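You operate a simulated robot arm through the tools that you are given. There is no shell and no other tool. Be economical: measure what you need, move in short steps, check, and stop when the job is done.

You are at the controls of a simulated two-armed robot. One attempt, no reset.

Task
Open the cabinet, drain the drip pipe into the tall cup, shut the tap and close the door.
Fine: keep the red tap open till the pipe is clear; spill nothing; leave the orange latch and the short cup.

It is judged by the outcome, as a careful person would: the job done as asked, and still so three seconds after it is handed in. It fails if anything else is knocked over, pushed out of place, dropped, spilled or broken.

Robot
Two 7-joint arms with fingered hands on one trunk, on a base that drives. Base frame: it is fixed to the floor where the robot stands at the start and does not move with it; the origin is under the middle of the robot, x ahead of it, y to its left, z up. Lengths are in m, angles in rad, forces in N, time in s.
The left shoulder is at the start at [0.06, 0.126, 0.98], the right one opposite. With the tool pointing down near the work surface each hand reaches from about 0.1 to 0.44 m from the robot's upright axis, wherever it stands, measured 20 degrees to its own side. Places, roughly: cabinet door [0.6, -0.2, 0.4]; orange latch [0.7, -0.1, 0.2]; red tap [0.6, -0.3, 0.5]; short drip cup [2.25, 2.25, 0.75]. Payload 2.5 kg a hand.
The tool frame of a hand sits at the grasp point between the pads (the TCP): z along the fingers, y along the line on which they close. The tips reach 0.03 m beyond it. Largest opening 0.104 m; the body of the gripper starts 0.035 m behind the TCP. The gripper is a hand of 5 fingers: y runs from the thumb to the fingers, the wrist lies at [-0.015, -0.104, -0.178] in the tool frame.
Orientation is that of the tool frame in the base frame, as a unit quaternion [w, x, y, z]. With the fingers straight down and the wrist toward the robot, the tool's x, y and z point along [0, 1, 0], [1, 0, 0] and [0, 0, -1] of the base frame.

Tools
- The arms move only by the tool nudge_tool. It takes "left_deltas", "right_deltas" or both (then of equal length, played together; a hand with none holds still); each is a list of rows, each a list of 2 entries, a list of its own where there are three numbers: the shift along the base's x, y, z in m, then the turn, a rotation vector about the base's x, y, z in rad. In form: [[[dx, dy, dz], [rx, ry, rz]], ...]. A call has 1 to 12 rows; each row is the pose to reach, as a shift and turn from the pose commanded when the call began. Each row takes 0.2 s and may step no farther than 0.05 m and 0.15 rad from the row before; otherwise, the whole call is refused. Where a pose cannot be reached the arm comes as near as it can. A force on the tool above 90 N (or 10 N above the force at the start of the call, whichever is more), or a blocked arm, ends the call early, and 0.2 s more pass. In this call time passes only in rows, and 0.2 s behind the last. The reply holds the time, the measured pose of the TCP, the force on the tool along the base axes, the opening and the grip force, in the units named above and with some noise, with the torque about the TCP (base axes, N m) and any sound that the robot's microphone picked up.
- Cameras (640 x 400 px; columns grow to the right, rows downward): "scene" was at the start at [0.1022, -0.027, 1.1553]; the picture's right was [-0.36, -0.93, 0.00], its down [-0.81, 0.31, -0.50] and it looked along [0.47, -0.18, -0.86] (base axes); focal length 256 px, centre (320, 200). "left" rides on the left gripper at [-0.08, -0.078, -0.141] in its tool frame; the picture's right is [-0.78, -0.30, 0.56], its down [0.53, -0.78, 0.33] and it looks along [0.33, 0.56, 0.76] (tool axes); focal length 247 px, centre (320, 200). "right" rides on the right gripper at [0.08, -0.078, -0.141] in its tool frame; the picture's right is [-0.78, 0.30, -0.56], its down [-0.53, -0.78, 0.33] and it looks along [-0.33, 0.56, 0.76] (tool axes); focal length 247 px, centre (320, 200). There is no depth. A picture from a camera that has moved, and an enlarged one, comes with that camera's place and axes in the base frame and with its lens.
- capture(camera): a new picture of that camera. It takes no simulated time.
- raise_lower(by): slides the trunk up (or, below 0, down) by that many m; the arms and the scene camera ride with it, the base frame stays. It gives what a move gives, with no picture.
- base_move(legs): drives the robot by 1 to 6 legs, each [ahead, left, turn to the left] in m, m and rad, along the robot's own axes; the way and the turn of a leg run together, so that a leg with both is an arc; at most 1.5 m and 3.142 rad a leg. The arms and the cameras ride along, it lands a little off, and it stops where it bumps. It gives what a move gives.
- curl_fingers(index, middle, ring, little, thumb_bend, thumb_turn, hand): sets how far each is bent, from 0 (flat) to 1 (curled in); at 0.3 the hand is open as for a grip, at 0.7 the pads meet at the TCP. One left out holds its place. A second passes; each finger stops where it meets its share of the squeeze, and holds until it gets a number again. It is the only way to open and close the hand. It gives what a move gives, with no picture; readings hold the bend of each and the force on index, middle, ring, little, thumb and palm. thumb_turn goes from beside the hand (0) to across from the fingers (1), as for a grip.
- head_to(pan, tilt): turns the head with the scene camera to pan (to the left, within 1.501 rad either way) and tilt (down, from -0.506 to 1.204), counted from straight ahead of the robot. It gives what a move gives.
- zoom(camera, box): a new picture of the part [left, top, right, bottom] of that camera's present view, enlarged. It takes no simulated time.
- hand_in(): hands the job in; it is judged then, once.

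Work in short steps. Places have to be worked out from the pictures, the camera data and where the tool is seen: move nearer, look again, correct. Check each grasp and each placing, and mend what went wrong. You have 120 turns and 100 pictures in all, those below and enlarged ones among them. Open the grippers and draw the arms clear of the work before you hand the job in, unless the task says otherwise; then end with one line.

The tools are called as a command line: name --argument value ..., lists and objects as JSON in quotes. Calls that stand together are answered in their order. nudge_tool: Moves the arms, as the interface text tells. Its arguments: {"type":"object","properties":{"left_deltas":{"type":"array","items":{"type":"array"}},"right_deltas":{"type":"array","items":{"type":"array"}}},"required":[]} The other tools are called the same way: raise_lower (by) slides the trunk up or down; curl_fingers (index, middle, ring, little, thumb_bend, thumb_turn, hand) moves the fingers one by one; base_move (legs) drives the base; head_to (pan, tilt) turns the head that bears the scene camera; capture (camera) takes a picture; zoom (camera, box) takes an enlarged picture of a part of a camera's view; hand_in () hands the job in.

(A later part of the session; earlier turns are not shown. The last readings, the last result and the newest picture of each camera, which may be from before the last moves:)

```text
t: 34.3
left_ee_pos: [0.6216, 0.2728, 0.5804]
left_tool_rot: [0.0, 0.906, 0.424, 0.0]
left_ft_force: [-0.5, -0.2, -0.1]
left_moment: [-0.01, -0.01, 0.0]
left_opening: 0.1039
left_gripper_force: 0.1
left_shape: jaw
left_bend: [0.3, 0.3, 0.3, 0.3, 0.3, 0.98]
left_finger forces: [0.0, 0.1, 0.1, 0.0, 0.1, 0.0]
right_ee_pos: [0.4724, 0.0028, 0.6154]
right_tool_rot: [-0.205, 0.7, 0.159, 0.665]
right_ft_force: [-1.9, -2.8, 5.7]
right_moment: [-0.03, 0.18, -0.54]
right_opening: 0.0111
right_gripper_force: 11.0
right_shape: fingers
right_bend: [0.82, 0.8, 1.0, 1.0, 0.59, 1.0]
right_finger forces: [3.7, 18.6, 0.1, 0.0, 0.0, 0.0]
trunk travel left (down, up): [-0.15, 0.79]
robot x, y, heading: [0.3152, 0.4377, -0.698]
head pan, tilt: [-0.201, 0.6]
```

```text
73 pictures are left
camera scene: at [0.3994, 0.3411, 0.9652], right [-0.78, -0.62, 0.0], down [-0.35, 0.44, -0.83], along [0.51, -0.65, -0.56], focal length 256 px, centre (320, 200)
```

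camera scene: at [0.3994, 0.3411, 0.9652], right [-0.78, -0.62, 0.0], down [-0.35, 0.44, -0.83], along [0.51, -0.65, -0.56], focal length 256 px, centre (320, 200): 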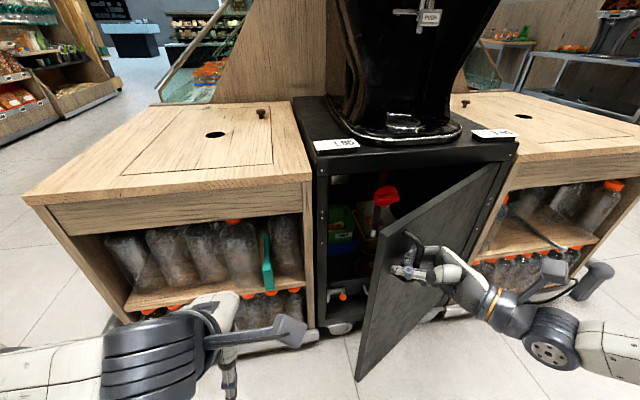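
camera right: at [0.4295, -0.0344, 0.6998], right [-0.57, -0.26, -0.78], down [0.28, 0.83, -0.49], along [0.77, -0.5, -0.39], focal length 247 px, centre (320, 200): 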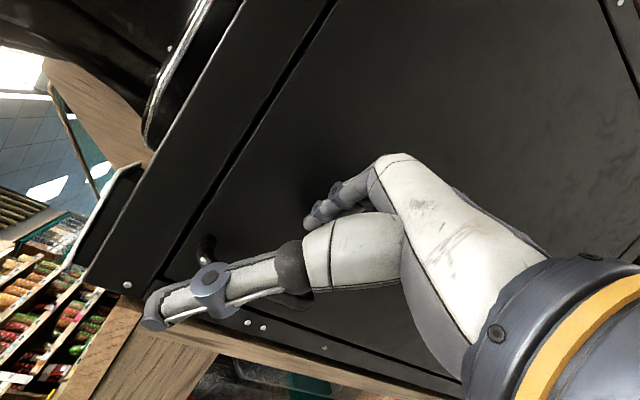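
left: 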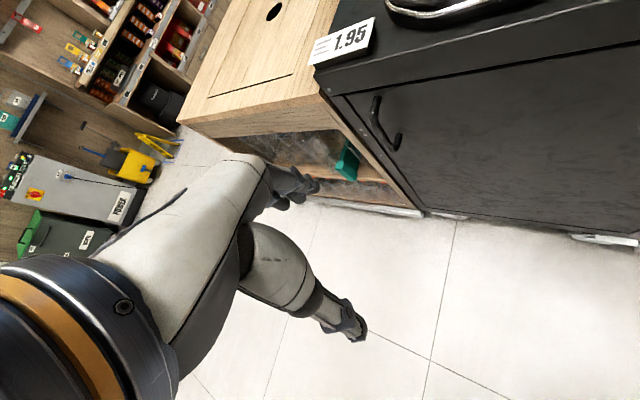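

The door is opening well. Zoom on the interior while I'm here.

zoom --camera "scene" --box '[310, 160, 430, 330]'

nudge_tool --right_deltas '[[[-0.0209, 0.004, 0], [0, 0, 0.04]], [[-0.0419, 0.0065, 0], [0, 0, 0.08]], [[-0.0627, 0.0075, 0], [0, 0, 0.12]], [[-0.0834, 0.007, 0], [0, 0, 0.16]], [[-0.104, 0.005, 0], [0, 0, 0.2]], [[-0.124, 0.0014, 0], [0, 0, 0.24]]]'

capture --camera "scene"

```text
2.35 times, centred on (370, 245) of scene
camera zoom: at [0.3994, 0.3411, 0.9652], right [-0.78, -0.62, 0.0], down [-0.35, 0.44, -0.83], along [0.51, -0.65, -0.56], focal length 602 px, centre (202, 94)
```

zoom: 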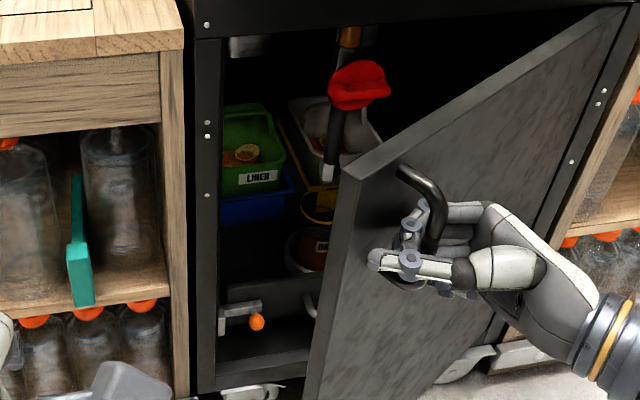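

```text
t: 35.7
left_ee_pos: [0.6209, 0.2744, 0.5814]
left_tool_rot: [-0.001, 0.905, 0.424, -0.001]
left_ft_force: [-0.1, -0.2, -0.3]
left_moment: [0.04, 0.02, -0.01]
left_opening: 0.1039
left_gripper_force: 0.1
left_shape: jaw
left_bend: [0.3, 0.3, 0.3, 0.3, 0.3, 0.98]
left_finger forces: [0.0, 0.0, 0.0, 0.0, 0.0, 0.0]
right_ee_pos: [0.3484, 0.0029, 0.6162]
right_tool_rot: [-0.283, 0.675, 0.243, 0.636]
right_ft_force: [-0.8, 0.1, -2.2]
right_moment: [-0.07, -0.01, 0.0]
right_opening: 0.0124
right_gripper_force: 3.8
right_shape: fingers
right_bend: [0.83, 0.81, 1.0, 1.0, 0.59, 1.0]
right_finger forces: [0.0, 3.2, 3.8, 0.0, 0.0, 0.1]
trunk travel left (down, up): [-0.15, 0.79]
robot x, y, heading: [0.3113, 0.4391, -0.695]
head pan, tilt: [-0.201, 0.6]
```

```text
71 pictures are left
camera scene: at [0.3995, 0.3409, 0.9652], right [-0.78, -0.62, 0.0], down [-0.35, 0.44, -0.82], along [0.51, -0.64, -0.57], focal length 256 px, centre (320, 200)
```

scene: 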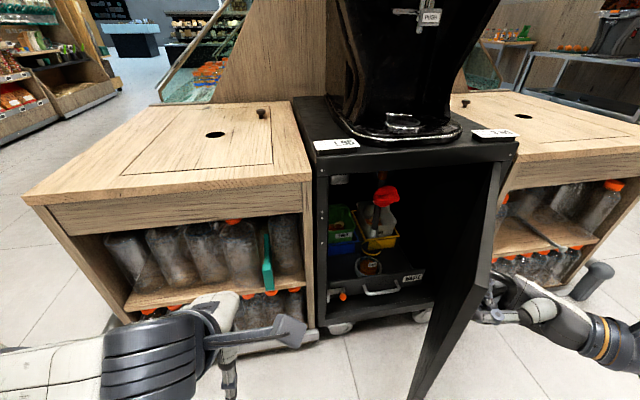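

The door is now at ~80°. Zoom on the interior.

zoom --camera "scene" --box '[320, 165, 450, 315]'

```text
2.67 times, centred on (385, 240) of scene
camera zoom: at [0.3995, 0.3409, 0.9652], right [-0.78, -0.62, 0.0], down [-0.35, 0.44, -0.82], along [0.51, -0.64, -0.57], focal length 682 px, centre (147, 93)
```

zoom: 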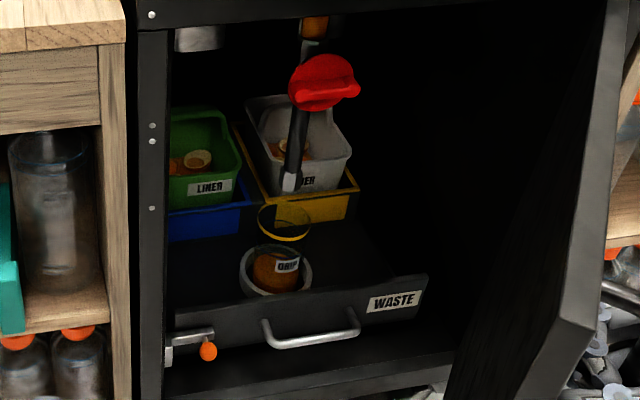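

Inside: a WASTE drawer with orange latch, red tap on a vertical pipe, a yellow ring, and a DRIP cup with orange stuff. I release the handle and withdraw the right hand to the right, away from the door.

curl_fingers --hand "right" --index 0.3 --middle 0.3 --thumb_bend 0.0

zoom --camera "right" --box '[0, 0, 640, 400]'

```text
t: 36.7
left_ee_pos: [0.6217, 0.2743, 0.5793]
left_tool_rot: [-0.001, 0.906, 0.423, 0.0]
left_ft_force: [0.2, 0.7, -0.3]
left_moment: [0.02, -0.01, -0.03]
left_opening: 0.1037
left_gripper_force: 0.1
left_shape: jaw
left_bend: [0.3, 0.3, 0.3, 0.3, 0.3, 0.98]
left_finger forces: [0.1, 0.0, 0.1, 0.0, 0.0, 0.0]
right_ee_pos: [0.3502, 0.0031, 0.6169]
right_tool_rot: [-0.282, 0.674, 0.243, 0.638]
right_ft_force: [-0.4, 0.8, -0.2]
right_moment: [0.0, 0.0, -0.01]
right_opening: 0.122
right_gripper_force: 0.0
right_shape: fingers
right_bend: [0.3, 0.3, 1.0, 1.0, 0.0, 0.95]
right_finger forces: [0.1, 0.0, 0.0, 0.0, 0.0, 0.0]
trunk travel left (down, up): [-0.15, 0.79]
robot x, y, heading: [0.3167, 0.4384, -0.697]
head pan, tilt: [-0.201, 0.6]
```

```text
1.00 times, centred on (320, 200) of right (not enlarged: the box is as wide or as high as the picture)
camera zoom: at [0.199, -0.0413, 0.7057], right [-0.25, -0.57, -0.78], down [-0.33, 0.81, -0.49], along [0.91, 0.13, -0.39], focal length 247 px, centre (320, 200)
```

zoom: 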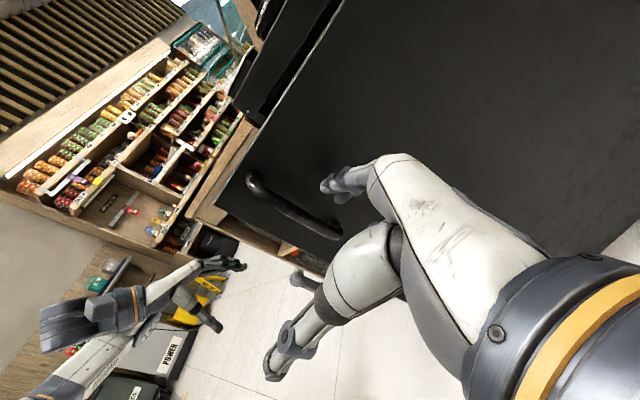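

Fingers are open and beside the bar; withdraw along −z.

nudge_tool --right_deltas '[[[-0.022, -0.02, 0], [0, 0, 0]], [[-0.05, -0.04, 0], [0, 0, 0]], [[-0.085, -0.05, 0], [0, 0, 0]]]'

capture --camera "scene"

```text
t: 37.5
left_ee_pos: [0.6226, 0.2739, 0.5817]
left_tool_rot: [-0.001, 0.906, 0.424, 0.0]
left_ft_force: [0.4, 0.8, 0.6]
left_moment: [-0.01, -0.01, 0.0]
left_opening: 0.1041
left_gripper_force: 0.1
left_shape: jaw
left_bend: [0.3, 0.3, 0.3, 0.3, 0.3, 0.98]
left_finger forces: [0.1, 0.1, 0.1, 0.0, 0.0, 0.0]
right_ee_pos: [0.2654, -0.0473, 0.6183]
right_tool_rot: [-0.282, 0.675, 0.243, 0.637]
right_ft_force: [1.0, 0.1, -0.4]
right_moment: [-0.03, 0.0, -0.01]
right_opening: 0.122
right_gripper_force: 0.0
right_shape: fingers
right_bend: [0.3, 0.3, 1.0, 1.0, 0.0, 0.95]
right_finger forces: [0.1, 0.1, 0.1, 0.0, 0.0, 0.0]
trunk travel left (down, up): [-0.15, 0.79]
robot x, y, heading: [0.313, 0.4402, -0.697]
head pan, tilt: [-0.201, 0.6]
```

```text
68 pictures are left
camera scene: at [0.3996, 0.341, 0.9653], right [-0.78, -0.62, 0.0], down [-0.35, 0.44, -0.83], along [0.51, -0.64, -0.56], focal length 256 px, centre (320, 200)
```

scene: 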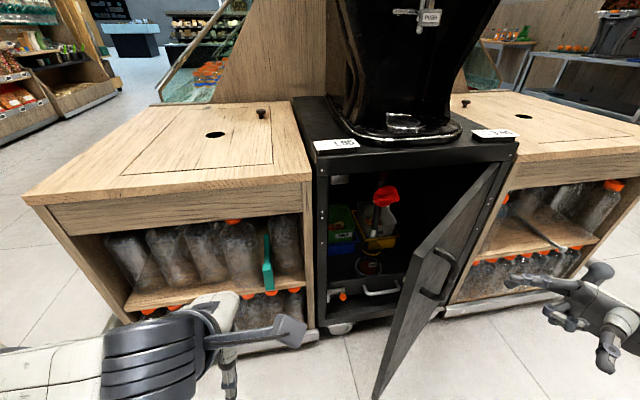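

The door swung back somewhat; check whether it keeps closing by itself.

head_to --pan -0.25 --tilt 0.75

capture --camera "scene"

```text
t: 38.2
left_ee_pos: [0.6214, 0.2735, 0.5808]
left_tool_rot: [-0.001, 0.906, 0.424, -0.001]
left_ft_force: [-0.7, 0.5, 0.2]
left_moment: [-0.01, -0.01, -0.01]
left_opening: 0.1036
left_gripper_force: 0.1
left_shape: jaw
left_bend: [0.3, 0.3, 0.3, 0.3, 0.3, 0.98]
left_finger forces: [0.0, 0.1, 0.1, 0.1, 0.1, 0.1]
right_ee_pos: [0.265, -0.0469, 0.6181]
right_tool_rot: [-0.282, 0.675, 0.243, 0.637]
right_ft_force: [0.3, 0.7, -0.2]
right_moment: [-0.02, -0.01, 0.01]
right_opening: 0.122
right_gripper_force: 0.1
right_shape: fingers
right_bend: [0.3, 0.3, 1.0, 1.0, 0.0, 0.95]
right_finger forces: [0.0, 0.0, 0.0, 0.0, 0.0, 0.2]
trunk travel left (down, up): [-0.15, 0.79]
robot x, y, heading: [0.3086, 0.4373, -0.697]
head pan, tilt: [-0.25, 0.75]
```

```text
67 pictures are left
camera scene: at [0.3929, 0.3428, 0.9524], right [-0.81, -0.58, 0.0], down [-0.4, 0.55, -0.73], along [0.43, -0.59, -0.68], focal length 256 px, centre (320, 200)
```

scene: 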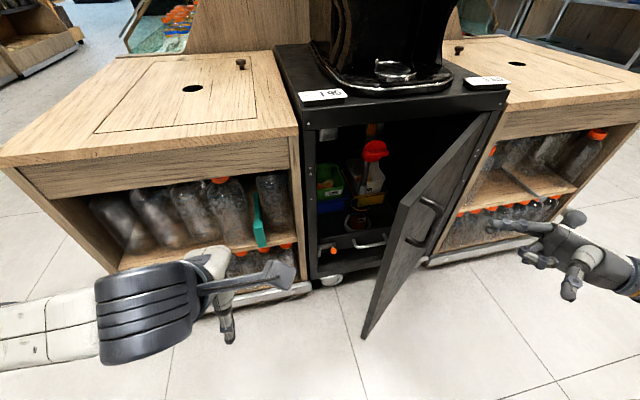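

Wait a second (ring/little relaxing) and look again to see whether the door self-closes.

curl_fingers --hand "right" --ring 0.3 --little 0.3

capture --camera "scene"

```text
t: 39.2
left_ee_pos: [0.6213, 0.2734, 0.5812]
left_tool_rot: [-0.001, 0.905, 0.425, 0.0]
left_ft_force: [-0.6, -0.8, 0.1]
left_moment: [-0.02, -0.02, 0.02]
left_opening: 0.1039
left_gripper_force: 0.0
left_shape: jaw
left_bend: [0.3, 0.3, 0.3, 0.3, 0.3, 0.98]
left_finger forces: [0.0, 0.1, 0.0, 0.0, 0.1, 0.0]
right_ee_pos: [0.2648, -0.0469, 0.6175]
right_tool_rot: [-0.282, 0.674, 0.243, 0.638]
right_ft_force: [0.3, -0.2, -0.5]
right_moment: [0.0, -0.01, -0.01]
right_opening: 0.1222
right_gripper_force: 0.0
right_shape: fingers
right_bend: [0.3, 0.3, 0.3, 0.3, 0.0, 0.95]
right_finger forces: [0.0, 0.0, 0.0, 0.0, 0.1, 0.1]
trunk travel left (down, up): [-0.15, 0.79]
robot x, y, heading: [0.3143, 0.4423, -0.697]
head pan, tilt: [-0.25, 0.75]
```

```text
66 pictures are left
camera scene: at [0.3929, 0.3429, 0.9524], right [-0.81, -0.58, 0.0], down [-0.4, 0.55, -0.73], along [0.43, -0.59, -0.68], focal length 256 px, centre (320, 200)
```

scene: 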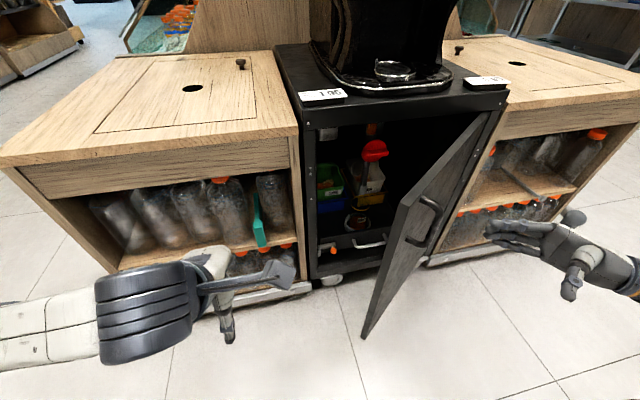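

The door rests at ~37° open. I'll back the base 0.12 m and turn the right hand to fingers-down, coming around to the inner side, to push it further open.

base_move --legs '[[-0.12, 0, 0]]'

nudge_tool --right_deltas '[[[0.015, 0.0116, 0], [-0.1095, 0.0917, 0]], [[0.03, 0.0233, 0], [-0.219, 0.183, 0]], [[0.045, 0.035, 0], [-0.3286, 0.275, 0]], [[0.06, 0.0465, 0], [-0.438, 0.3667, 0]], [[0.0755, 0.058, 0], [-0.5477, 0.458, 0]], [[0.09, 0.07, 0], [-0.657, 0.55, 0]], [[0.1057, 0.0815, 0], [-0.7668, 0.6418, 0]], [[0.12, 0.093, 0], [-0.876, 0.7335, 0]], [[0.136, 0.105, 0], [-0.986, 0.825, 0]], [[0.151, 0.1164, 0], [-1.0955, 0.917, 0]], [[0.166, 0.128, 0], [-1.205, 1.0085, 0]]]'

capture --camera "scene"

```text
t: 40.5
left_ee_pos: [0.5297, 0.3516, 0.5813]
left_tool_rot: [0.0, 0.905, 0.425, -0.001]
left_ft_force: [-0.7, 0.2, 0.7]
left_moment: [0.01, 0.03, -0.02]
left_opening: 0.1037
left_gripper_force: 0.0
left_shape: jaw
left_bend: [0.3, 0.3, 0.3, 0.3, 0.3, 0.98]
left_finger forces: [0.1, 0.0, 0.0, 0.0, 0.0, 0.1]
right_ee_pos: [0.1732, 0.0302, 0.6167]
right_tool_rot: [-0.283, 0.674, 0.244, 0.637]
right_ft_force: [-0.3, 0.0, -0.2]
right_moment: [0.01, -0.02, 0.02]
right_opening: 0.1222
right_gripper_force: 0.1
right_shape: fingers
right_bend: [0.3, 0.3, 0.3, 0.3, 0.0, 0.95]
right_finger forces: [0.1, 0.0, 0.0, 0.1, 0.0, 0.0]
trunk travel left (down, up): [-0.15, 0.79]
robot x, y, heading: [0.2217, 0.5128, -0.689]
head pan, tilt: [-0.25, 0.75]
```

```text
t: 41.3
left_ee_pos: [0.5301, 0.3521, 0.5811]
left_tool_rot: [-0.001, 0.905, 0.425, 0.0]
left_ft_force: [-0.4, -0.2, 0.2]
left_moment: [0.0, 0.04, -0.02]
left_opening: 0.1037
left_gripper_force: 0.1
left_shape: jaw
left_bend: [0.3, 0.3, 0.3, 0.3, 0.3, 0.98]
left_finger forces: [0.0, 0.0, 0.0, 0.0, 0.0, 0.1]
right_ee_pos: [0.2456, 0.0882, 0.5882]
right_tool_rot: [-0.247, 0.742, 0.29, 0.552]
right_ft_force: [-0.4, 0.5, -0.4]
right_moment: [0.0, -0.01, -0.02]
right_opening: 0.1224
right_gripper_force: 0.1
right_shape: fingers
right_bend: [0.3, 0.3, 0.3, 0.3, 0.0, 0.95]
right_finger forces: [0.0, 0.0, 0.0, 0.1, 0.1, 0.0]
trunk travel left (down, up): [-0.15, 0.79]
robot x, y, heading: [0.2234, 0.5172, -0.69]
head pan, tilt: [-0.25, 0.75]
stopped in row 4 (right hand): the arm was blocked; the commanded pose is now the measured one
```

```text
65 pictures are left
camera scene: at [0.3009, 0.4199, 0.9524], right [-0.81, -0.59, 0.0], down [-0.4, 0.55, -0.73], along [0.43, -0.59, -0.68], focal length 256 px, centre (320, 200)
```

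scene: 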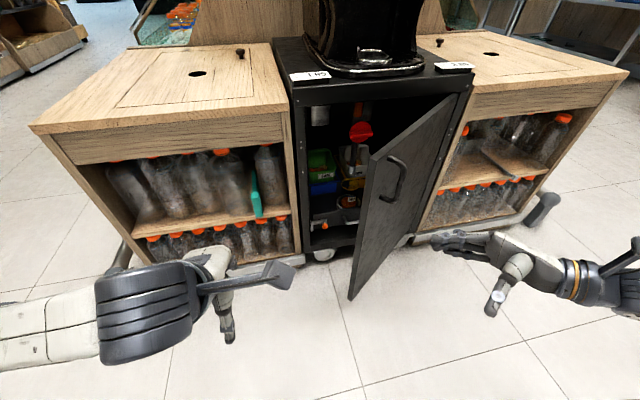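

No contact visible; probably a joint limit hiccup. I retry the remaining motion with position first.

nudge_tool --right_deltas '[[[0.0, 0.02, 0.03], [-0.1, 0.08, 0]], [[0.0, 0.04, 0.05], [-0.2, 0.165, 0]], [[0.02, 0.05, 0.06], [-0.3, 0.25, 0]], [[0.04, 0.055, 0.07], [-0.4, 0.335, 0]], [[0.055, 0.06, 0.07], [-0.5, 0.42, 0]], [[0.07, 0.065, 0.07], [-0.6, 0.5, 0]], [[0.09, 0.07, 0.06], [-0.7, 0.585, 0]], [[0.1, 0.07, 0.05], [-0.8, 0.67, 0]], [[0.1, 0.07, 0.04], [-0.87, 0.73, 0]]]'

capture --camera "scene"

```text
t: 41.8
left_ee_pos: [0.5293, 0.3503, 0.5802]
left_tool_rot: [-0.001, 0.906, 0.424, -0.001]
left_ft_force: [-0.4, -1.2, 0.7]
left_moment: [0.02, 0.02, 0.01]
left_opening: 0.1039
left_gripper_force: 0.1
left_shape: jaw
left_bend: [0.3, 0.3, 0.3, 0.3, 0.3, 0.98]
left_finger forces: [0.0, 0.0, 0.1, 0.1, 0.0, 0.0]
right_ee_pos: [0.2782, 0.1506, 0.5975]
right_tool_rot: [-0.283, 0.709, 0.294, 0.575]
right_ft_force: [-0.2, 0.5, -0.9]
right_moment: [0.04, 0.02, 0.0]
right_opening: 0.1224
right_gripper_force: 0.1
right_shape: fingers
right_bend: [0.3, 0.3, 0.3, 0.3, 0.0, 0.95]
right_finger forces: [0.1, 0.0, 0.0, 0.0, 0.0, 0.1]
trunk travel left (down, up): [-0.15, 0.79]
robot x, y, heading: [0.2236, 0.515, -0.697]
head pan, tilt: [-0.25, 0.75]
stopped in row 2 (right hand): the arm was blocked; the commanded pose is now the measured one
```

```text
64 pictures are left
camera scene: at [0.3009, 0.4199, 0.9524], right [-0.81, -0.59, 0.0], down [-0.4, 0.55, -0.73], along [0.43, -0.59, -0.68], focal length 256 px, centre (320, 200)
```

scene: 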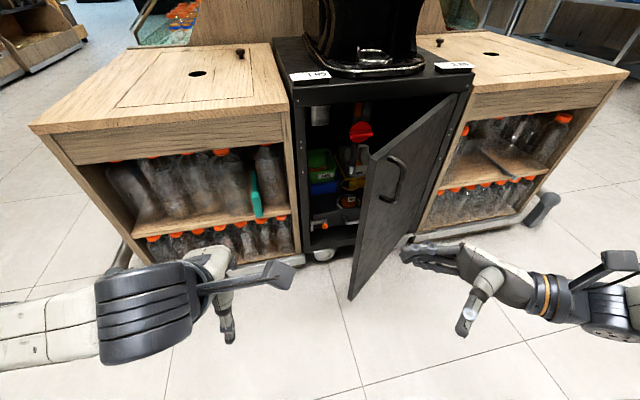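

Still outside the door, mostly a wrist-limit issue. I try again from the position where the roll worked before (a bit farther right and higher).

nudge_tool --right_deltas '[[[0.018, -0.039, 0.025], [0, 0, 0]], [[0.037, -0.078, 0.045], [0, 0, 0]], [[0.037, -0.078, 0.045], [-0.1, 0.084, 0]], [[0.037, -0.078, 0.045], [-0.2, 0.168, 0]], [[0.037, -0.078, 0.045], [-0.3, 0.252, 0]], [[0.037, -0.078, 0.045], [-0.4, 0.336, 0]], [[0.037, -0.078, 0.045], [-0.5, 0.42, 0]], [[0.037, -0.078, 0.045], [-0.6, 0.503, 0]], [[0.037, -0.078, 0.045], [-0.7, 0.587, 0]], [[0.037, -0.078, 0.045], [-0.8, 0.67, 0]], [[0.037, -0.078, 0.045], [-0.9, 0.755, 0]], [[0.037, -0.078, 0.045], [-1.0, 0.84, 0]]]'

capture --camera "scene"

```text
t: 43.1
left_ee_pos: [0.5301, 0.3525, 0.5818]
left_tool_rot: [0.0, 0.905, 0.425, -0.001]
left_ft_force: [1.4, -0.3, -0.4]
left_moment: [-0.02, -0.04, -0.02]
left_opening: 0.1038
left_gripper_force: 0.0
left_shape: jaw
left_bend: [0.3, 0.3, 0.3, 0.3, 0.3, 0.98]
left_finger forces: [0.0, 0.0, 0.0, 0.0, 0.0, 0.0]
right_ee_pos: [0.334, 0.0957, 0.625]
right_tool_rot: [-0.259, 0.758, 0.325, 0.502]
right_ft_force: [-0.3, 0.4, -1.5]
right_moment: [-0.01, 0.01, -0.01]
right_opening: 0.1224
right_gripper_force: 0.1
right_shape: fingers
right_bend: [0.3, 0.3, 0.3, 0.3, 0.0, 0.95]
right_finger forces: [0.0, 0.0, 0.0, 0.0, 0.0, 0.0]
trunk travel left (down, up): [-0.15, 0.79]
robot x, y, heading: [0.2188, 0.5163, -0.697]
head pan, tilt: [-0.25, 0.75]
stopped in row 6 (right hand): the arm was blocked; the commanded pose is now the measured one
```

```text
63 pictures are left
camera scene: at [0.3009, 0.4199, 0.9524], right [-0.81, -0.59, 0.0], down [-0.4, 0.55, -0.73], along [0.43, -0.59, -0.68], focal length 256 px, centre (320, 200)
```

scene: 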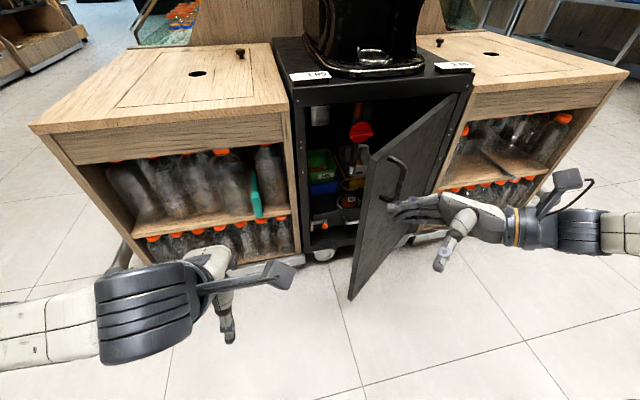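

It advances a bit each call (arm lag counts as blocked). I continue the roll with smaller steps, drawing the hand slightly back.

nudge_tool --right_deltas '[[[-0.01, 0.005, 0.005], [-0.05, 0.042, 0]], [[-0.02, 0.01, 0.01], [-0.1, 0.084, 0]], [[-0.03, 0.015, 0.015], [-0.15, 0.126, 0]], [[-0.03, 0.02, 0.02], [-0.2, 0.168, 0]], [[-0.03, 0.02, 0.02], [-0.25, 0.21, 0]], [[-0.03, 0.02, 0.02], [-0.3, 0.252, 0]], [[-0.03, 0.02, 0.02], [-0.35, 0.294, 0]], [[-0.03, 0.02, 0.02], [-0.4, 0.336, 0]], [[-0.03, 0.02, 0.02], [-0.45, 0.378, 0]], [[-0.03, 0.02, 0.02], [-0.5, 0.42, 0]]]'

```text
t: 43.7
left_ee_pos: [0.5294, 0.352, 0.5808]
left_tool_rot: [0.0, 0.906, 0.424, -0.001]
left_ft_force: [-0.7, 0.0, 0.9]
left_moment: [0.01, 0.02, 0.02]
left_opening: 0.1039
left_gripper_force: 0.1
left_shape: jaw
left_bend: [0.3, 0.3, 0.3, 0.3, 0.3, 0.98]
left_finger forces: [0.0, 0.0, 0.0, 0.0, 0.0, 0.0]
right_ee_pos: [0.3324, 0.1323, 0.6182]
right_tool_rot: [-0.285, 0.743, 0.327, 0.509]
right_ft_force: [-0.2, -1.2, 0.7]
right_moment: [0.0, -0.01, -0.01]
right_opening: 0.122
right_gripper_force: 0.0
right_shape: fingers
right_bend: [0.3, 0.3, 0.3, 0.3, 0.0, 0.95]
right_finger forces: [0.1, 0.0, 0.1, 0.0, 0.0, 0.0]
trunk travel left (down, up): [-0.15, 0.79]
robot x, y, heading: [0.2226, 0.5149, -0.695]
head pan, tilt: [-0.25, 0.75]
stopped in row 3 (right hand): the arm was blocked; the commanded pose is now the measured one
```

The roll stays limited. Instead: raise the right hand above the door top out of the way, and use the left hand (fingers down) inside the door edge, pushing it open with base motion.

nudge_tool --right_deltas '[[[-0.02, 0.017, 0.04], [0, 0, 0]], [[-0.04, 0.033, 0.08], [0, 0, 0]], [[-0.06, 0.05, 0.12], [0, 0, 0]], [[-0.077, 0.064, 0.16], [0, 0, 0]], [[-0.085, 0.07, 0.2], [0, 0, 0]]]' --left_deltas '[[[0.0, -0.03, 0.01], [0, 0, 0]], [[0.0, -0.06, 0.02], [0, 0, 0]], [[0.0, -0.09, 0.02], [0, 0, 0]], [[0.0, -0.11, 0.02], [0, 0, 0]], [[0.0, -0.12, 0.02], [0, 0, 0]]]'

capture --camera "scene"

```text
t: 44.2
left_ee_pos: [0.5297, 0.3135, 0.5922]
left_tool_rot: [-0.001, 0.905, 0.426, 0.0]
left_ft_force: [0.5, -1.0, 0.2]
left_moment: [-0.01, 0.01, -0.01]
left_opening: 0.104
left_gripper_force: 0.0
left_shape: jaw
left_bend: [0.3, 0.3, 0.3, 0.3, 0.3, 0.98]
left_finger forces: [0.0, 0.0, 0.0, 0.1, 0.1, 0.1]
right_ee_pos: [0.3339, 0.186, 0.657]
right_tool_rot: [-0.355, 0.655, 0.32, 0.586]
right_ft_force: [-1.6, 0.0, -0.2]
right_moment: [0.02, 0.02, 0.02]
right_opening: 0.1226
right_gripper_force: 0.0
right_shape: fingers
right_bend: [0.3, 0.3, 0.3, 0.3, 0.0, 0.95]
right_finger forces: [0.0, 0.0, 0.0, 0.0, 0.1, 0.0]
trunk travel left (down, up): [-0.15, 0.79]
robot x, y, heading: [0.2196, 0.515, -0.696]
head pan, tilt: [-0.25, 0.75]
stopped in row 2 (right hand): the arm was blocked; the commanded pose is now the measured one
```

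```text
62 pictures are left
camera scene: at [0.3009, 0.42, 0.9524], right [-0.81, -0.59, 0.0], down [-0.4, 0.55, -0.73], along [0.43, -0.59, -0.68], focal length 256 px, centre (320, 200)
```

scene: 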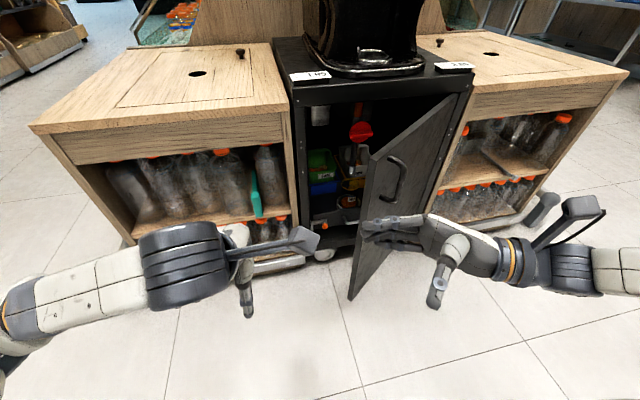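

The right arm is kinked near the trunk. Move it outward right/forward and up, in its easier region.

nudge_tool --right_deltas '[[[-0.01, -0.04, 0.02], [0, 0, 0]], [[-0.02, -0.08, 0.04], [0, 0, 0]], [[-0.025, -0.11, 0.07], [0, 0, 0]], [[-0.025, -0.13, 0.1], [0, 0, 0]], [[-0.025, -0.14, 0.14], [0, 0, 0]], [[-0.025, -0.14, 0.18], [0, 0, 0]], [[-0.025, -0.14, 0.22], [0, 0, 0]]]'

```text
t: 45.6
left_ee_pos: [0.5287, 0.3139, 0.5931]
left_tool_rot: [0.0, 0.905, 0.426, 0.0]
left_ft_force: [0.3, -1.0, -0.1]
left_moment: [0.02, -0.05, -0.02]
left_opening: 0.1037
left_gripper_force: 0.2
left_shape: jaw
left_bend: [0.3, 0.3, 0.3, 0.3, 0.3, 0.98]
left_finger forces: [0.0, 0.0, 0.0, 0.0, 0.0, 0.0]
right_ee_pos: [0.3127, 0.0417, 0.7976]
right_tool_rot: [-0.399, 0.597, 0.301, 0.628]
right_ft_force: [0.0, 0.0, -0.7]
right_moment: [0.01, -0.02, -0.02]
right_opening: 0.1223
right_gripper_force: 0.0
right_shape: fingers
right_bend: [0.3, 0.3, 0.3, 0.3, 0.0, 0.95]
right_finger forces: [0.1, 0.0, 0.0, 0.0, 0.1, 0.1]
trunk travel left (down, up): [-0.15, 0.79]
robot x, y, heading: [0.2212, 0.5154, -0.695]
head pan, tilt: [-0.25, 0.75]
stopped in row 6 (right hand): the arm was blocked; the commanded pose is now the measured one
```

Higher and further right now. I try the roll to fingers-down while following the reverse of the originally successful path.

nudge_tool --right_deltas '[[[-0.02, -0.006, -0.015], [-0.1, 0.084, 0]], [[-0.04, -0.012, -0.03], [-0.2, 0.168, 0]], [[-0.06, -0.018, -0.045], [-0.3, 0.252, 0]], [[-0.08, -0.024, -0.06], [-0.4, 0.336, 0]], [[-0.1, -0.03, -0.075], [-0.5, 0.42, 0]], [[-0.115, -0.035, -0.09], [-0.6, 0.503, 0]], [[-0.13, -0.04, -0.1], [-0.7, 0.587, 0]], [[-0.13, -0.04, -0.11], [-0.8, 0.67, 0]], [[-0.13, -0.04, -0.12], [-0.9, 0.755, 0]], [[-0.13, -0.04, -0.12], [-1.0, 0.84, 0]], [[-0.13, -0.04, -0.12], [-1.1, 0.92, 0]], [[-0.13, -0.04, -0.12], [-1.2, 1.0, 0]]]'

capture --camera "scene"

```text
t: 46.6
left_ee_pos: [0.5282, 0.3133, 0.5932]
left_tool_rot: [-0.001, 0.905, 0.426, 0.0]
left_ft_force: [0.0, 0.1, -0.2]
left_moment: [-0.01, 0.03, -0.01]
left_opening: 0.1037
left_gripper_force: 0.0
left_shape: jaw
left_bend: [0.3, 0.3, 0.3, 0.3, 0.3, 0.98]
left_finger forces: [0.0, 0.1, 0.0, 0.0, 0.0, 0.1]
right_ee_pos: [0.2532, 0.027, 0.7183]
right_tool_rot: [-0.361, 0.692, 0.342, 0.523]
right_ft_force: [0.6, -0.6, -0.1]
right_moment: [0.02, 0.0, 0.01]
right_opening: 0.1223
right_gripper_force: 0.2
right_shape: fingers
right_bend: [0.3, 0.3, 0.3, 0.3, 0.0, 0.95]
right_finger forces: [0.0, 0.0, 0.1, 0.0, 0.0, 0.0]
trunk travel left (down, up): [-0.15, 0.79]
robot x, y, heading: [0.22, 0.5158, -0.69]
head pan, tilt: [-0.25, 0.75]
stopped in row 4 (right hand): the arm was blocked; the commanded pose is now the measured one
```

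```text
61 pictures are left
camera scene: at [0.3009, 0.42, 0.9524], right [-0.81, -0.59, 0.0], down [-0.4, 0.55, -0.73], along [0.43, -0.59, -0.68], focal length 256 px, centre (320, 200)
```

scene: 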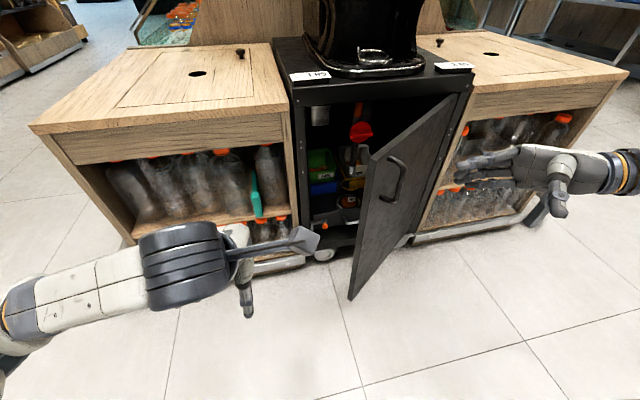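

Progress each time; try rotation only, slow.

nudge_tool --right_deltas '[[[0, 0, 0], [-0.04, 0.033, 0]], [[0, 0, 0], [-0.08, 0.067, 0]], [[0, 0, 0], [-0.12, 0.1, 0]], [[0, 0, 0], [-0.16, 0.134, 0]], [[0, 0, 0], [-0.2, 0.168, 0]], [[0, 0, 0], [-0.24, 0.2, 0]], [[0, 0, 0], [-0.28, 0.235, 0]], [[0, 0, 0], [-0.32, 0.268, 0]], [[0, 0, 0], [-0.36, 0.3, 0]], [[0, 0, 0], [-0.4, 0.335, 0]], [[0, 0, 0], [-0.44, 0.37, 0]], [[0, 0, 0], [-0.48, 0.4, 0]]]'

```text
t: 47.8
left_ee_pos: [0.5294, 0.3134, 0.5918]
left_tool_rot: [0.0, 0.905, 0.426, 0.0]
left_ft_force: [-0.1, -0.1, -0.2]
left_moment: [-0.01, -0.01, -0.01]
left_opening: 0.1039
left_gripper_force: 0.0
left_shape: jaw
left_bend: [0.3, 0.3, 0.3, 0.3, 0.3, 0.98]
left_finger forces: [0.0, 0.0, 0.0, 0.1, 0.0, 0.0]
right_ee_pos: [0.2649, 0.0353, 0.6923]
right_tool_rot: [-0.352, 0.715, 0.357, 0.487]
right_ft_force: [-0.1, -0.1, -1.2]
right_moment: [-0.02, -0.01, -0.03]
right_opening: 0.1224
right_gripper_force: 0.1
right_shape: fingers
right_bend: [0.3, 0.3, 0.3, 0.3, 0.0, 0.95]
right_finger forces: [0.0, 0.0, 0.0, 0.0, 0.0, 0.0]
trunk travel left (down, up): [-0.15, 0.79]
robot x, y, heading: [0.2246, 0.5162, -0.693]
head pan, tilt: [-0.25, 0.75]
stopped in row 5 (right hand): the arm was blocked; the commanded pose is now the measured one
```

I'll abandon fingers-down; the earlier "handle" orientation (thumb left, fingers pointing forward-left) is useful and also lets the finger backs push the door from inside. Turn to it.

nudge_tool --right_deltas '[[[0.012, 0.01, 0], [0.0027, -0.042, -0.121]], [[0.03, 0.025, -0.01], [0.0054, -0.084, -0.242]], [[0.05, 0.04, -0.02], [0.008, -0.126, -0.363]], [[0.07, 0.055, -0.03], [0.0108, -0.168, -0.4845]], [[0.09, 0.07, -0.04], [0.0135, -0.21, -0.6056]], [[0.11, 0.085, -0.05], [0.0162, -0.252, -0.727]], [[0.13, 0.1, -0.06], [0.019, -0.294, -0.848]], [[0.145, 0.113, -0.06], [0.0216, -0.336, -0.969]]]'

capture --camera "scene"

```text
t: 49.6
left_ee_pos: [0.5293, 0.3137, 0.5922]
left_tool_rot: [-0.001, 0.905, 0.426, -0.001]
left_ft_force: [0.3, 0.4, -0.5]
left_moment: [0.02, 0.02, 0.04]
left_opening: 0.1039
left_gripper_force: 0.0
left_shape: jaw
left_bend: [0.3, 0.3, 0.3, 0.3, 0.3, 0.98]
left_finger forces: [0.1, 0.1, 0.0, 0.0, 0.0, 0.0]
right_ee_pos: [0.4171, 0.138, 0.6193]
right_tool_rot: [-0.03, 0.708, 0.031, 0.705]
right_ft_force: [0.5, -0.2, 0.6]
right_moment: [0.01, 0.01, 0.04]
right_opening: 0.1224
right_gripper_force: 0.1
right_shape: fingers
right_bend: [0.3, 0.3, 0.3, 0.3, 0.0, 0.95]
right_finger forces: [0.0, 0.0, 0.1, 0.1, 0.0, 0.0]
right hand out of reach, approached as far as the arm can: row 7, 8
trunk travel left (down, up): [-0.15, 0.79]
robot x, y, heading: [0.2197, 0.5158, -0.694]
head pan, tilt: [-0.25, 0.75]
```

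```text
60 pictures are left
camera scene: at [0.3008, 0.42, 0.9525], right [-0.81, -0.59, 0.0], down [-0.4, 0.55, -0.73], along [0.43, -0.59, -0.68], focal length 256 px, centre (320, 200)
```

scene: 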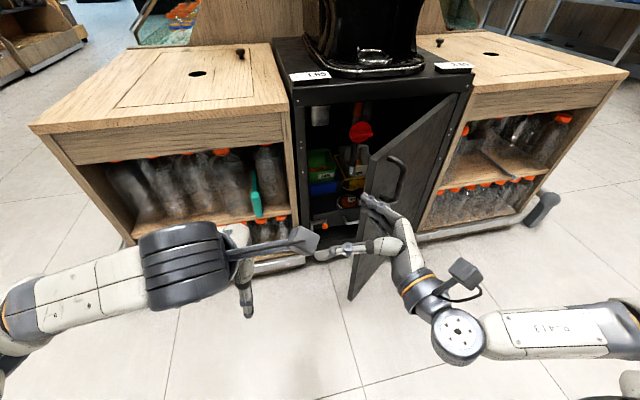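

The hand is well posed. Shift base left 0.14 and ahead 0.17 so the right hand goes inside the door's free edge.

base_move --legs '[[0, 0.14, 0], [0.17, 0, 0]]'

capture --camera "scene"

```text
t: 52.0
left_ee_pos: [0.747, 0.3109, 0.592]
left_tool_rot: [0.0, 0.906, 0.424, -0.001]
left_ft_force: [-0.1, 0.7, 0.5]
left_moment: [0.02, 0.04, 0.01]
left_opening: 0.1041
left_gripper_force: 0.0
left_shape: jaw
left_bend: [0.3, 0.3, 0.3, 0.3, 0.3, 0.98]
left_finger forces: [0.1, 0.0, 0.0, 0.0, 0.1, 0.0]
right_ee_pos: [0.6353, 0.1375, 0.6195]
right_tool_rot: [-0.028, 0.708, 0.031, 0.705]
right_ft_force: [-0.7, 0.2, 0.9]
right_moment: [0.02, -0.02, 0.01]
right_opening: 0.1223
right_gripper_force: 0.0
right_shape: fingers
right_bend: [0.3, 0.3, 0.3, 0.3, 0.0, 0.95]
right_finger forces: [0.0, 0.1, 0.0, 0.0, 0.0, 0.0]
trunk travel left (down, up): [-0.15, 0.79]
robot x, y, heading: [0.4401, 0.5162, -0.698]
head pan, tilt: [-0.25, 0.75]
```

```text
59 pictures are left
camera scene: at [0.5198, 0.4188, 0.9524], right [-0.81, -0.58, 0.0], down [-0.4, 0.55, -0.73], along [0.43, -0.59, -0.68], focal length 256 px, centre (320, 200)
```

scene: 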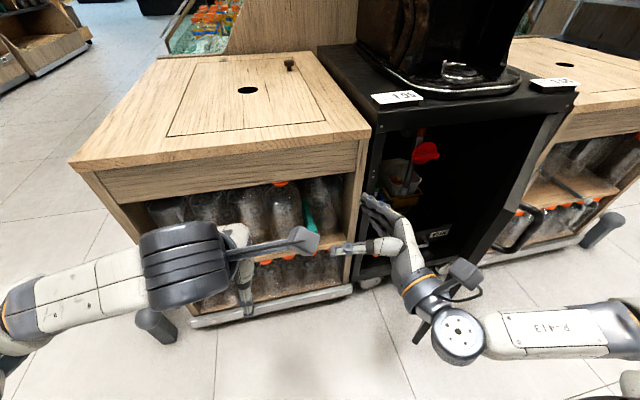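

The hand is inside the door plane region. Sweep right with the base 0.2 m so the hand pushes the door open.

base_move --legs '[[0, -0.2, 0]]'

capture --camera "scene"

```text
t: 53.3
left_ee_pos: [0.6524, 0.1997, 0.5934]
left_tool_rot: [0.0, 0.905, 0.426, 0.0]
left_ft_force: [-0.2, -0.4, 0.7]
left_moment: [0.01, 0.04, -0.03]
left_opening: 0.1036
left_gripper_force: 0.0
left_shape: jaw
left_bend: [0.3, 0.3, 0.3, 0.3, 0.3, 0.98]
left_finger forces: [0.1, 0.1, 0.0, 0.0, 0.1, 0.1]
right_ee_pos: [0.5445, 0.0417, 0.6207]
right_tool_rot: [-0.059, 0.705, 0.038, 0.706]
right_ft_force: [0.2, 5.1, 3.0]
right_moment: [0.06, 0.3, -0.52]
right_opening: 0.1225
right_gripper_force: 2.8
right_shape: fingers
right_bend: [0.3, 0.3, 0.3, 0.3, 0.0, 0.95]
right_finger forces: [0.0, 0.0, 0.0, 0.0, 0.1, 4.6]
trunk travel left (down, up): [-0.15, 0.79]
robot x, y, heading: [0.3451, 0.4001, -0.694]
head pan, tilt: [-0.25, 0.75]
stopped in leg 1: the force on the tool passed its limit at 134 N (the readings are from after the stop); the commanded pose is now the measured one
```

```text
58 pictures are left
camera scene: at [0.4241, 0.3058, 0.9524], right [-0.81, -0.58, 0.0], down [-0.4, 0.55, -0.73], along [0.43, -0.59, -0.68], focal length 256 px, centre (320, 200)
```

scene: 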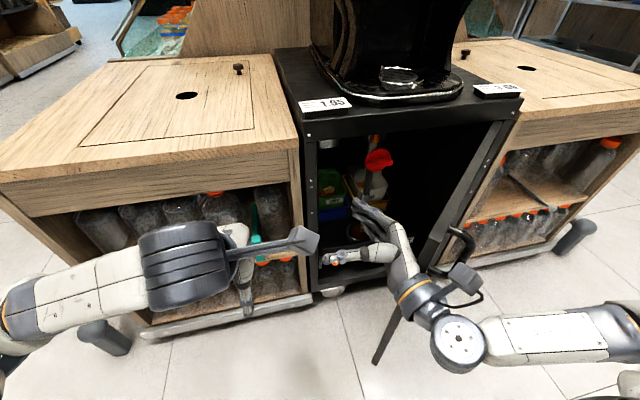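

Spike from impact against the door edge; now only ~5 N. Push gently with the arm instead: right (and slightly back), along the door's arc.

nudge_tool --right_deltas '[[[-0.009, -0.008, 0], [0, 0, 0]], [[-0.019, -0.016, 0], [0, 0, 0]], [[-0.029, -0.024, 0], [0, 0, 0]], [[-0.04, -0.034, 0], [0, 0, 0]], [[-0.051, -0.045, 0], [0, 0, 0]], [[-0.062, -0.057, 0], [0, 0, 0]], [[-0.073, -0.07, 0], [0, 0, 0]], [[-0.085, -0.084, 0], [0, 0, 0]], [[-0.097, -0.098, 0], [0, 0, 0]], [[-0.11, -0.113, 0], [0, 0, 0]]]'

capture --camera "scene"

```text
t: 53.8
left_ee_pos: [0.6526, 0.2011, 0.5938]
left_tool_rot: [0.001, 0.905, 0.425, 0.0]
left_ft_force: [0.8, -0.5, 0.5]
left_moment: [-0.01, 0.02, 0.01]
left_opening: 0.104
left_gripper_force: 0.1
left_shape: jaw
left_bend: [0.3, 0.3, 0.3, 0.3, 0.3, 0.98]
left_finger forces: [0.0, 0.0, 0.0, 0.0, 0.0, 0.0]
right_ee_pos: [0.5388, 0.0464, 0.6199]
right_tool_rot: [-0.078, 0.7, 0.049, 0.708]
right_ft_force: [1.1, 15.2, 9.4]
right_moment: [0.07, 0.93, -1.72]
right_opening: 0.1226
right_gripper_force: 7.3
right_shape: fingers
right_bend: [0.3, 0.3, 0.3, 0.3, 0.0, 0.95]
right_finger forces: [0.0, 0.0, 0.0, 0.0, 0.0, 14.8]
right hand out of reach, approached as far as the arm can: row 1, 2
trunk travel left (down, up): [-0.15, 0.79]
robot x, y, heading: [0.3414, 0.4034, -0.699]
head pan, tilt: [-0.25, 0.75]
stopped in row 2 (right hand): the force on the tool passed its limit at 102 N (the readings are from after the stop); the commanded pose is now the measured one
```

```text
57 pictures are left
camera scene: at [0.4242, 0.3082, 0.9526], right [-0.81, -0.59, 0.0], down [-0.4, 0.55, -0.73], along [0.43, -0.59, -0.68], focal length 256 px, centre (320, 200)
```

scene: 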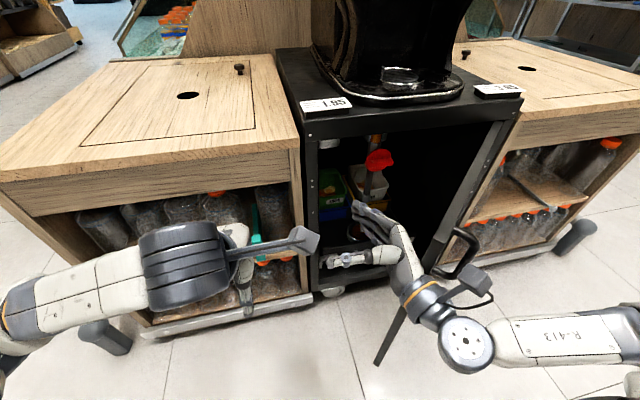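

The door edge is against the palm, so pushing is radial — no torque. I'll back out (left, then back) and use the left hand from inside instead.

base_move --legs '[[0, 0.1, 0], [-0.25, 0, 0]]'

nudge_tool --right_deltas '[[[-0.035, -0.005, 0], [0, 0, 0]], [[-0.07, -0.01, 0], [0, 0, 0]], [[-0.105, -0.02, 0], [0, 0, 0]], [[-0.14, -0.03, 0], [0, 0, 0]], [[-0.17, -0.03, 0], [0, 0, 0]]]' --left_deltas '[[[-0.005, -0.03, -0.005], [0, 0, 0]], [[-0.01, -0.06, -0.01], [0, 0, 0]], [[-0.015, -0.09, -0.015], [0, 0, 0]], [[-0.02, -0.11, -0.02], [0, 0, 0]], [[-0.025, -0.13, -0.02], [0, 0, 0]]]'

capture --camera "scene"

```text
t: 56.4
left_ee_pos: [0.5256, 0.4384, 0.5918]
left_tool_rot: [-0.001, 0.905, 0.425, -0.001]
left_ft_force: [-0.3, 0.2, 0.2]
left_moment: [-0.03, 0.04, 0.0]
left_opening: 0.1037
left_gripper_force: 0.1
left_shape: jaw
left_bend: [0.3, 0.3, 0.3, 0.3, 0.3, 0.98]
left_finger forces: [0.0, 0.0, 0.0, 0.1, 0.0, 0.0]
right_ee_pos: [0.4103, 0.2822, 0.6167]
right_tool_rot: [-0.077, 0.702, 0.046, 0.707]
right_ft_force: [-0.1, 0.4, 0.2]
right_moment: [0.01, -0.02, 0.04]
right_opening: 0.1225
right_gripper_force: 0.1
right_shape: fingers
right_bend: [0.3, 0.3, 0.3, 0.3, 0.0, 0.95]
right_finger forces: [0.0, 0.1, 0.0, 0.0, 0.0, 0.0]
trunk travel left (down, up): [-0.15, 0.79]
robot x, y, heading: [0.2202, 0.6384, -0.695]
head pan, tilt: [-0.25, 0.75]
```

```text
t: 57.6
left_ee_pos: [0.5004, 0.3076, 0.573]
left_tool_rot: [0.0, 0.905, 0.425, -0.001]
left_ft_force: [-0.4, -0.4, -0.6]
left_moment: [-0.03, 0.02, 0.01]
left_opening: 0.1039
left_gripper_force: 0.1
left_shape: jaw
left_bend: [0.3, 0.3, 0.3, 0.3, 0.3, 0.98]
left_finger forces: [0.0, 0.0, 0.1, 0.1, 0.1, 0.1]
right_ee_pos: [0.2492, 0.2552, 0.6183]
right_tool_rot: [-0.087, 0.685, 0.047, 0.722]
right_ft_force: [-0.2, -0.3, 0.4]
right_moment: [0.01, 0.02, -0.02]
right_opening: 0.1224
right_gripper_force: 0.0
right_shape: fingers
right_bend: [0.3, 0.3, 0.3, 0.3, 0.0, 0.95]
right_finger forces: [0.0, 0.0, 0.0, 0.1, 0.0, 0.1]
right hand out of reach, approached as far as the arm can: row 1, 2, 3
trunk travel left (down, up): [-0.15, 0.79]
robot x, y, heading: [0.2198, 0.6438, -0.694]
head pan, tilt: [-0.25, 0.75]
```

```text
56 pictures are left
camera scene: at [0.2969, 0.5448, 0.9524], right [-0.81, -0.59, 0.0], down [-0.4, 0.55, -0.73], along [0.43, -0.59, -0.68], focal length 256 px, centre (320, 200)
```

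scene: 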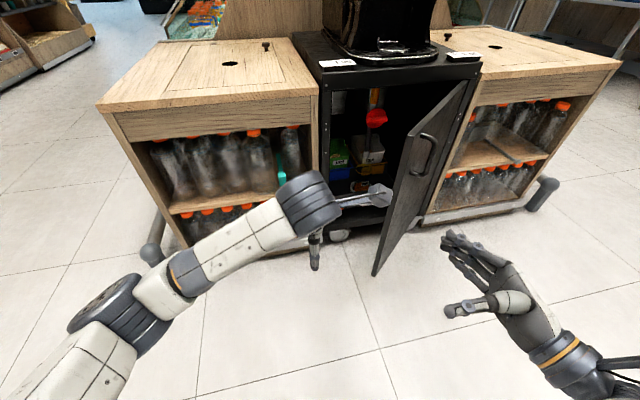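

Left hand can now go in. I first raise and retract the right hand so it clears the door top, then drive so that the left hand is inside the door.

nudge_tool --right_deltas '[[[-0.03, -0.01, 0.03], [0, 0, 0]], [[-0.06, -0.02, 0.06], [0, 0, 0]], [[-0.09, -0.03, 0.1], [0, 0, 0]], [[-0.11, -0.03, 0.14], [0, 0, 0]], [[-0.12, -0.03, 0.18], [0, 0, 0]], [[-0.12, -0.03, 0.22], [0, 0, 0]]]'

```text
refused: row 3 steps farther than a row can; nothing moved
```

One row was slightly too long; smaller steps.

nudge_tool --right_deltas '[[[-0.03, -0.01, 0.03], [0, 0, 0]], [[-0.055, -0.02, 0.06], [0, 0, 0]], [[-0.08, -0.03, 0.095], [0, 0, 0]], [[-0.1, -0.03, 0.13], [0, 0, 0]], [[-0.11, -0.03, 0.17], [0, 0, 0]], [[-0.11, -0.03, 0.21], [0, 0, 0]]]'

```text
t: 58.1
left_ee_pos: [0.4992, 0.3082, 0.5736]
left_tool_rot: [-0.001, 0.905, 0.425, -0.001]
left_ft_force: [0.4, 0.2, -0.3]
left_moment: [0.03, -0.02, 0.01]
left_opening: 0.1038
left_gripper_force: 0.0
left_shape: jaw
left_bend: [0.3, 0.3, 0.3, 0.3, 0.3, 0.98]
left_finger forces: [0.0, 0.1, 0.1, 0.0, 0.0, 0.0]
right_ee_pos: [0.2429, 0.2647, 0.6285]
right_tool_rot: [-0.155, 0.628, 0.016, 0.762]
right_ft_force: [0.3, 0.2, 0.2]
right_moment: [0.0, 0.03, -0.01]
right_opening: 0.1225
right_gripper_force: 0.0
right_shape: fingers
right_bend: [0.3, 0.3, 0.3, 0.3, 0.0, 0.95]
right_finger forces: [0.0, 0.0, 0.0, 0.0, 0.0, 0.0]
trunk travel left (down, up): [-0.15, 0.79]
robot x, y, heading: [0.2199, 0.6405, -0.703]
head pan, tilt: [-0.25, 0.75]
stopped in row 2 (right hand): the arm was blocked; the commanded pose is now the measured one
```

Blocked near the body again; go right and up as worked before.

nudge_tool --right_deltas '[[[-0.01, -0.03, 0.02], [0, 0, 0]], [[-0.02, -0.06, 0.05], [0, 0, 0]], [[-0.03, -0.08, 0.08], [0, 0, 0]], [[-0.04, -0.1, 0.11], [0, 0, 0]], [[-0.05, -0.12, 0.14], [0, 0, 0]], [[-0.06, -0.12, 0.17], [0, 0, 0]], [[-0.06, -0.12, 0.2], [0, 0, 0]]]'

```text
t: 58.7
left_ee_pos: [0.5, 0.3068, 0.5731]
left_tool_rot: [0.0, 0.905, 0.425, -0.001]
left_ft_force: [0.3, 1.0, 0.1]
left_moment: [0.0, 0.04, -0.01]
left_opening: 0.1038
left_gripper_force: 0.1
left_shape: jaw
left_bend: [0.3, 0.3, 0.3, 0.3, 0.3, 0.98]
left_finger forces: [0.0, 0.0, 0.0, 0.0, 0.1, 0.0]
right_ee_pos: [0.252, 0.2324, 0.6468]
right_tool_rot: [-0.226, 0.565, -0.014, 0.793]
right_ft_force: [0.7, 0.4, 1.0]
right_moment: [-0.03, 0.0, 0.01]
right_opening: 0.1224
right_gripper_force: 0.0
right_shape: fingers
right_bend: [0.3, 0.3, 0.3, 0.3, 0.0, 0.95]
right_finger forces: [0.0, 0.0, 0.0, 0.0, 0.1, 0.1]
trunk travel left (down, up): [-0.15, 0.79]
robot x, y, heading: [0.217, 0.6406, -0.695]
head pan, tilt: [-0.25, 0.75]
stopped in row 3 (right hand): the arm was blocked; the commanded pose is now the measured one
```

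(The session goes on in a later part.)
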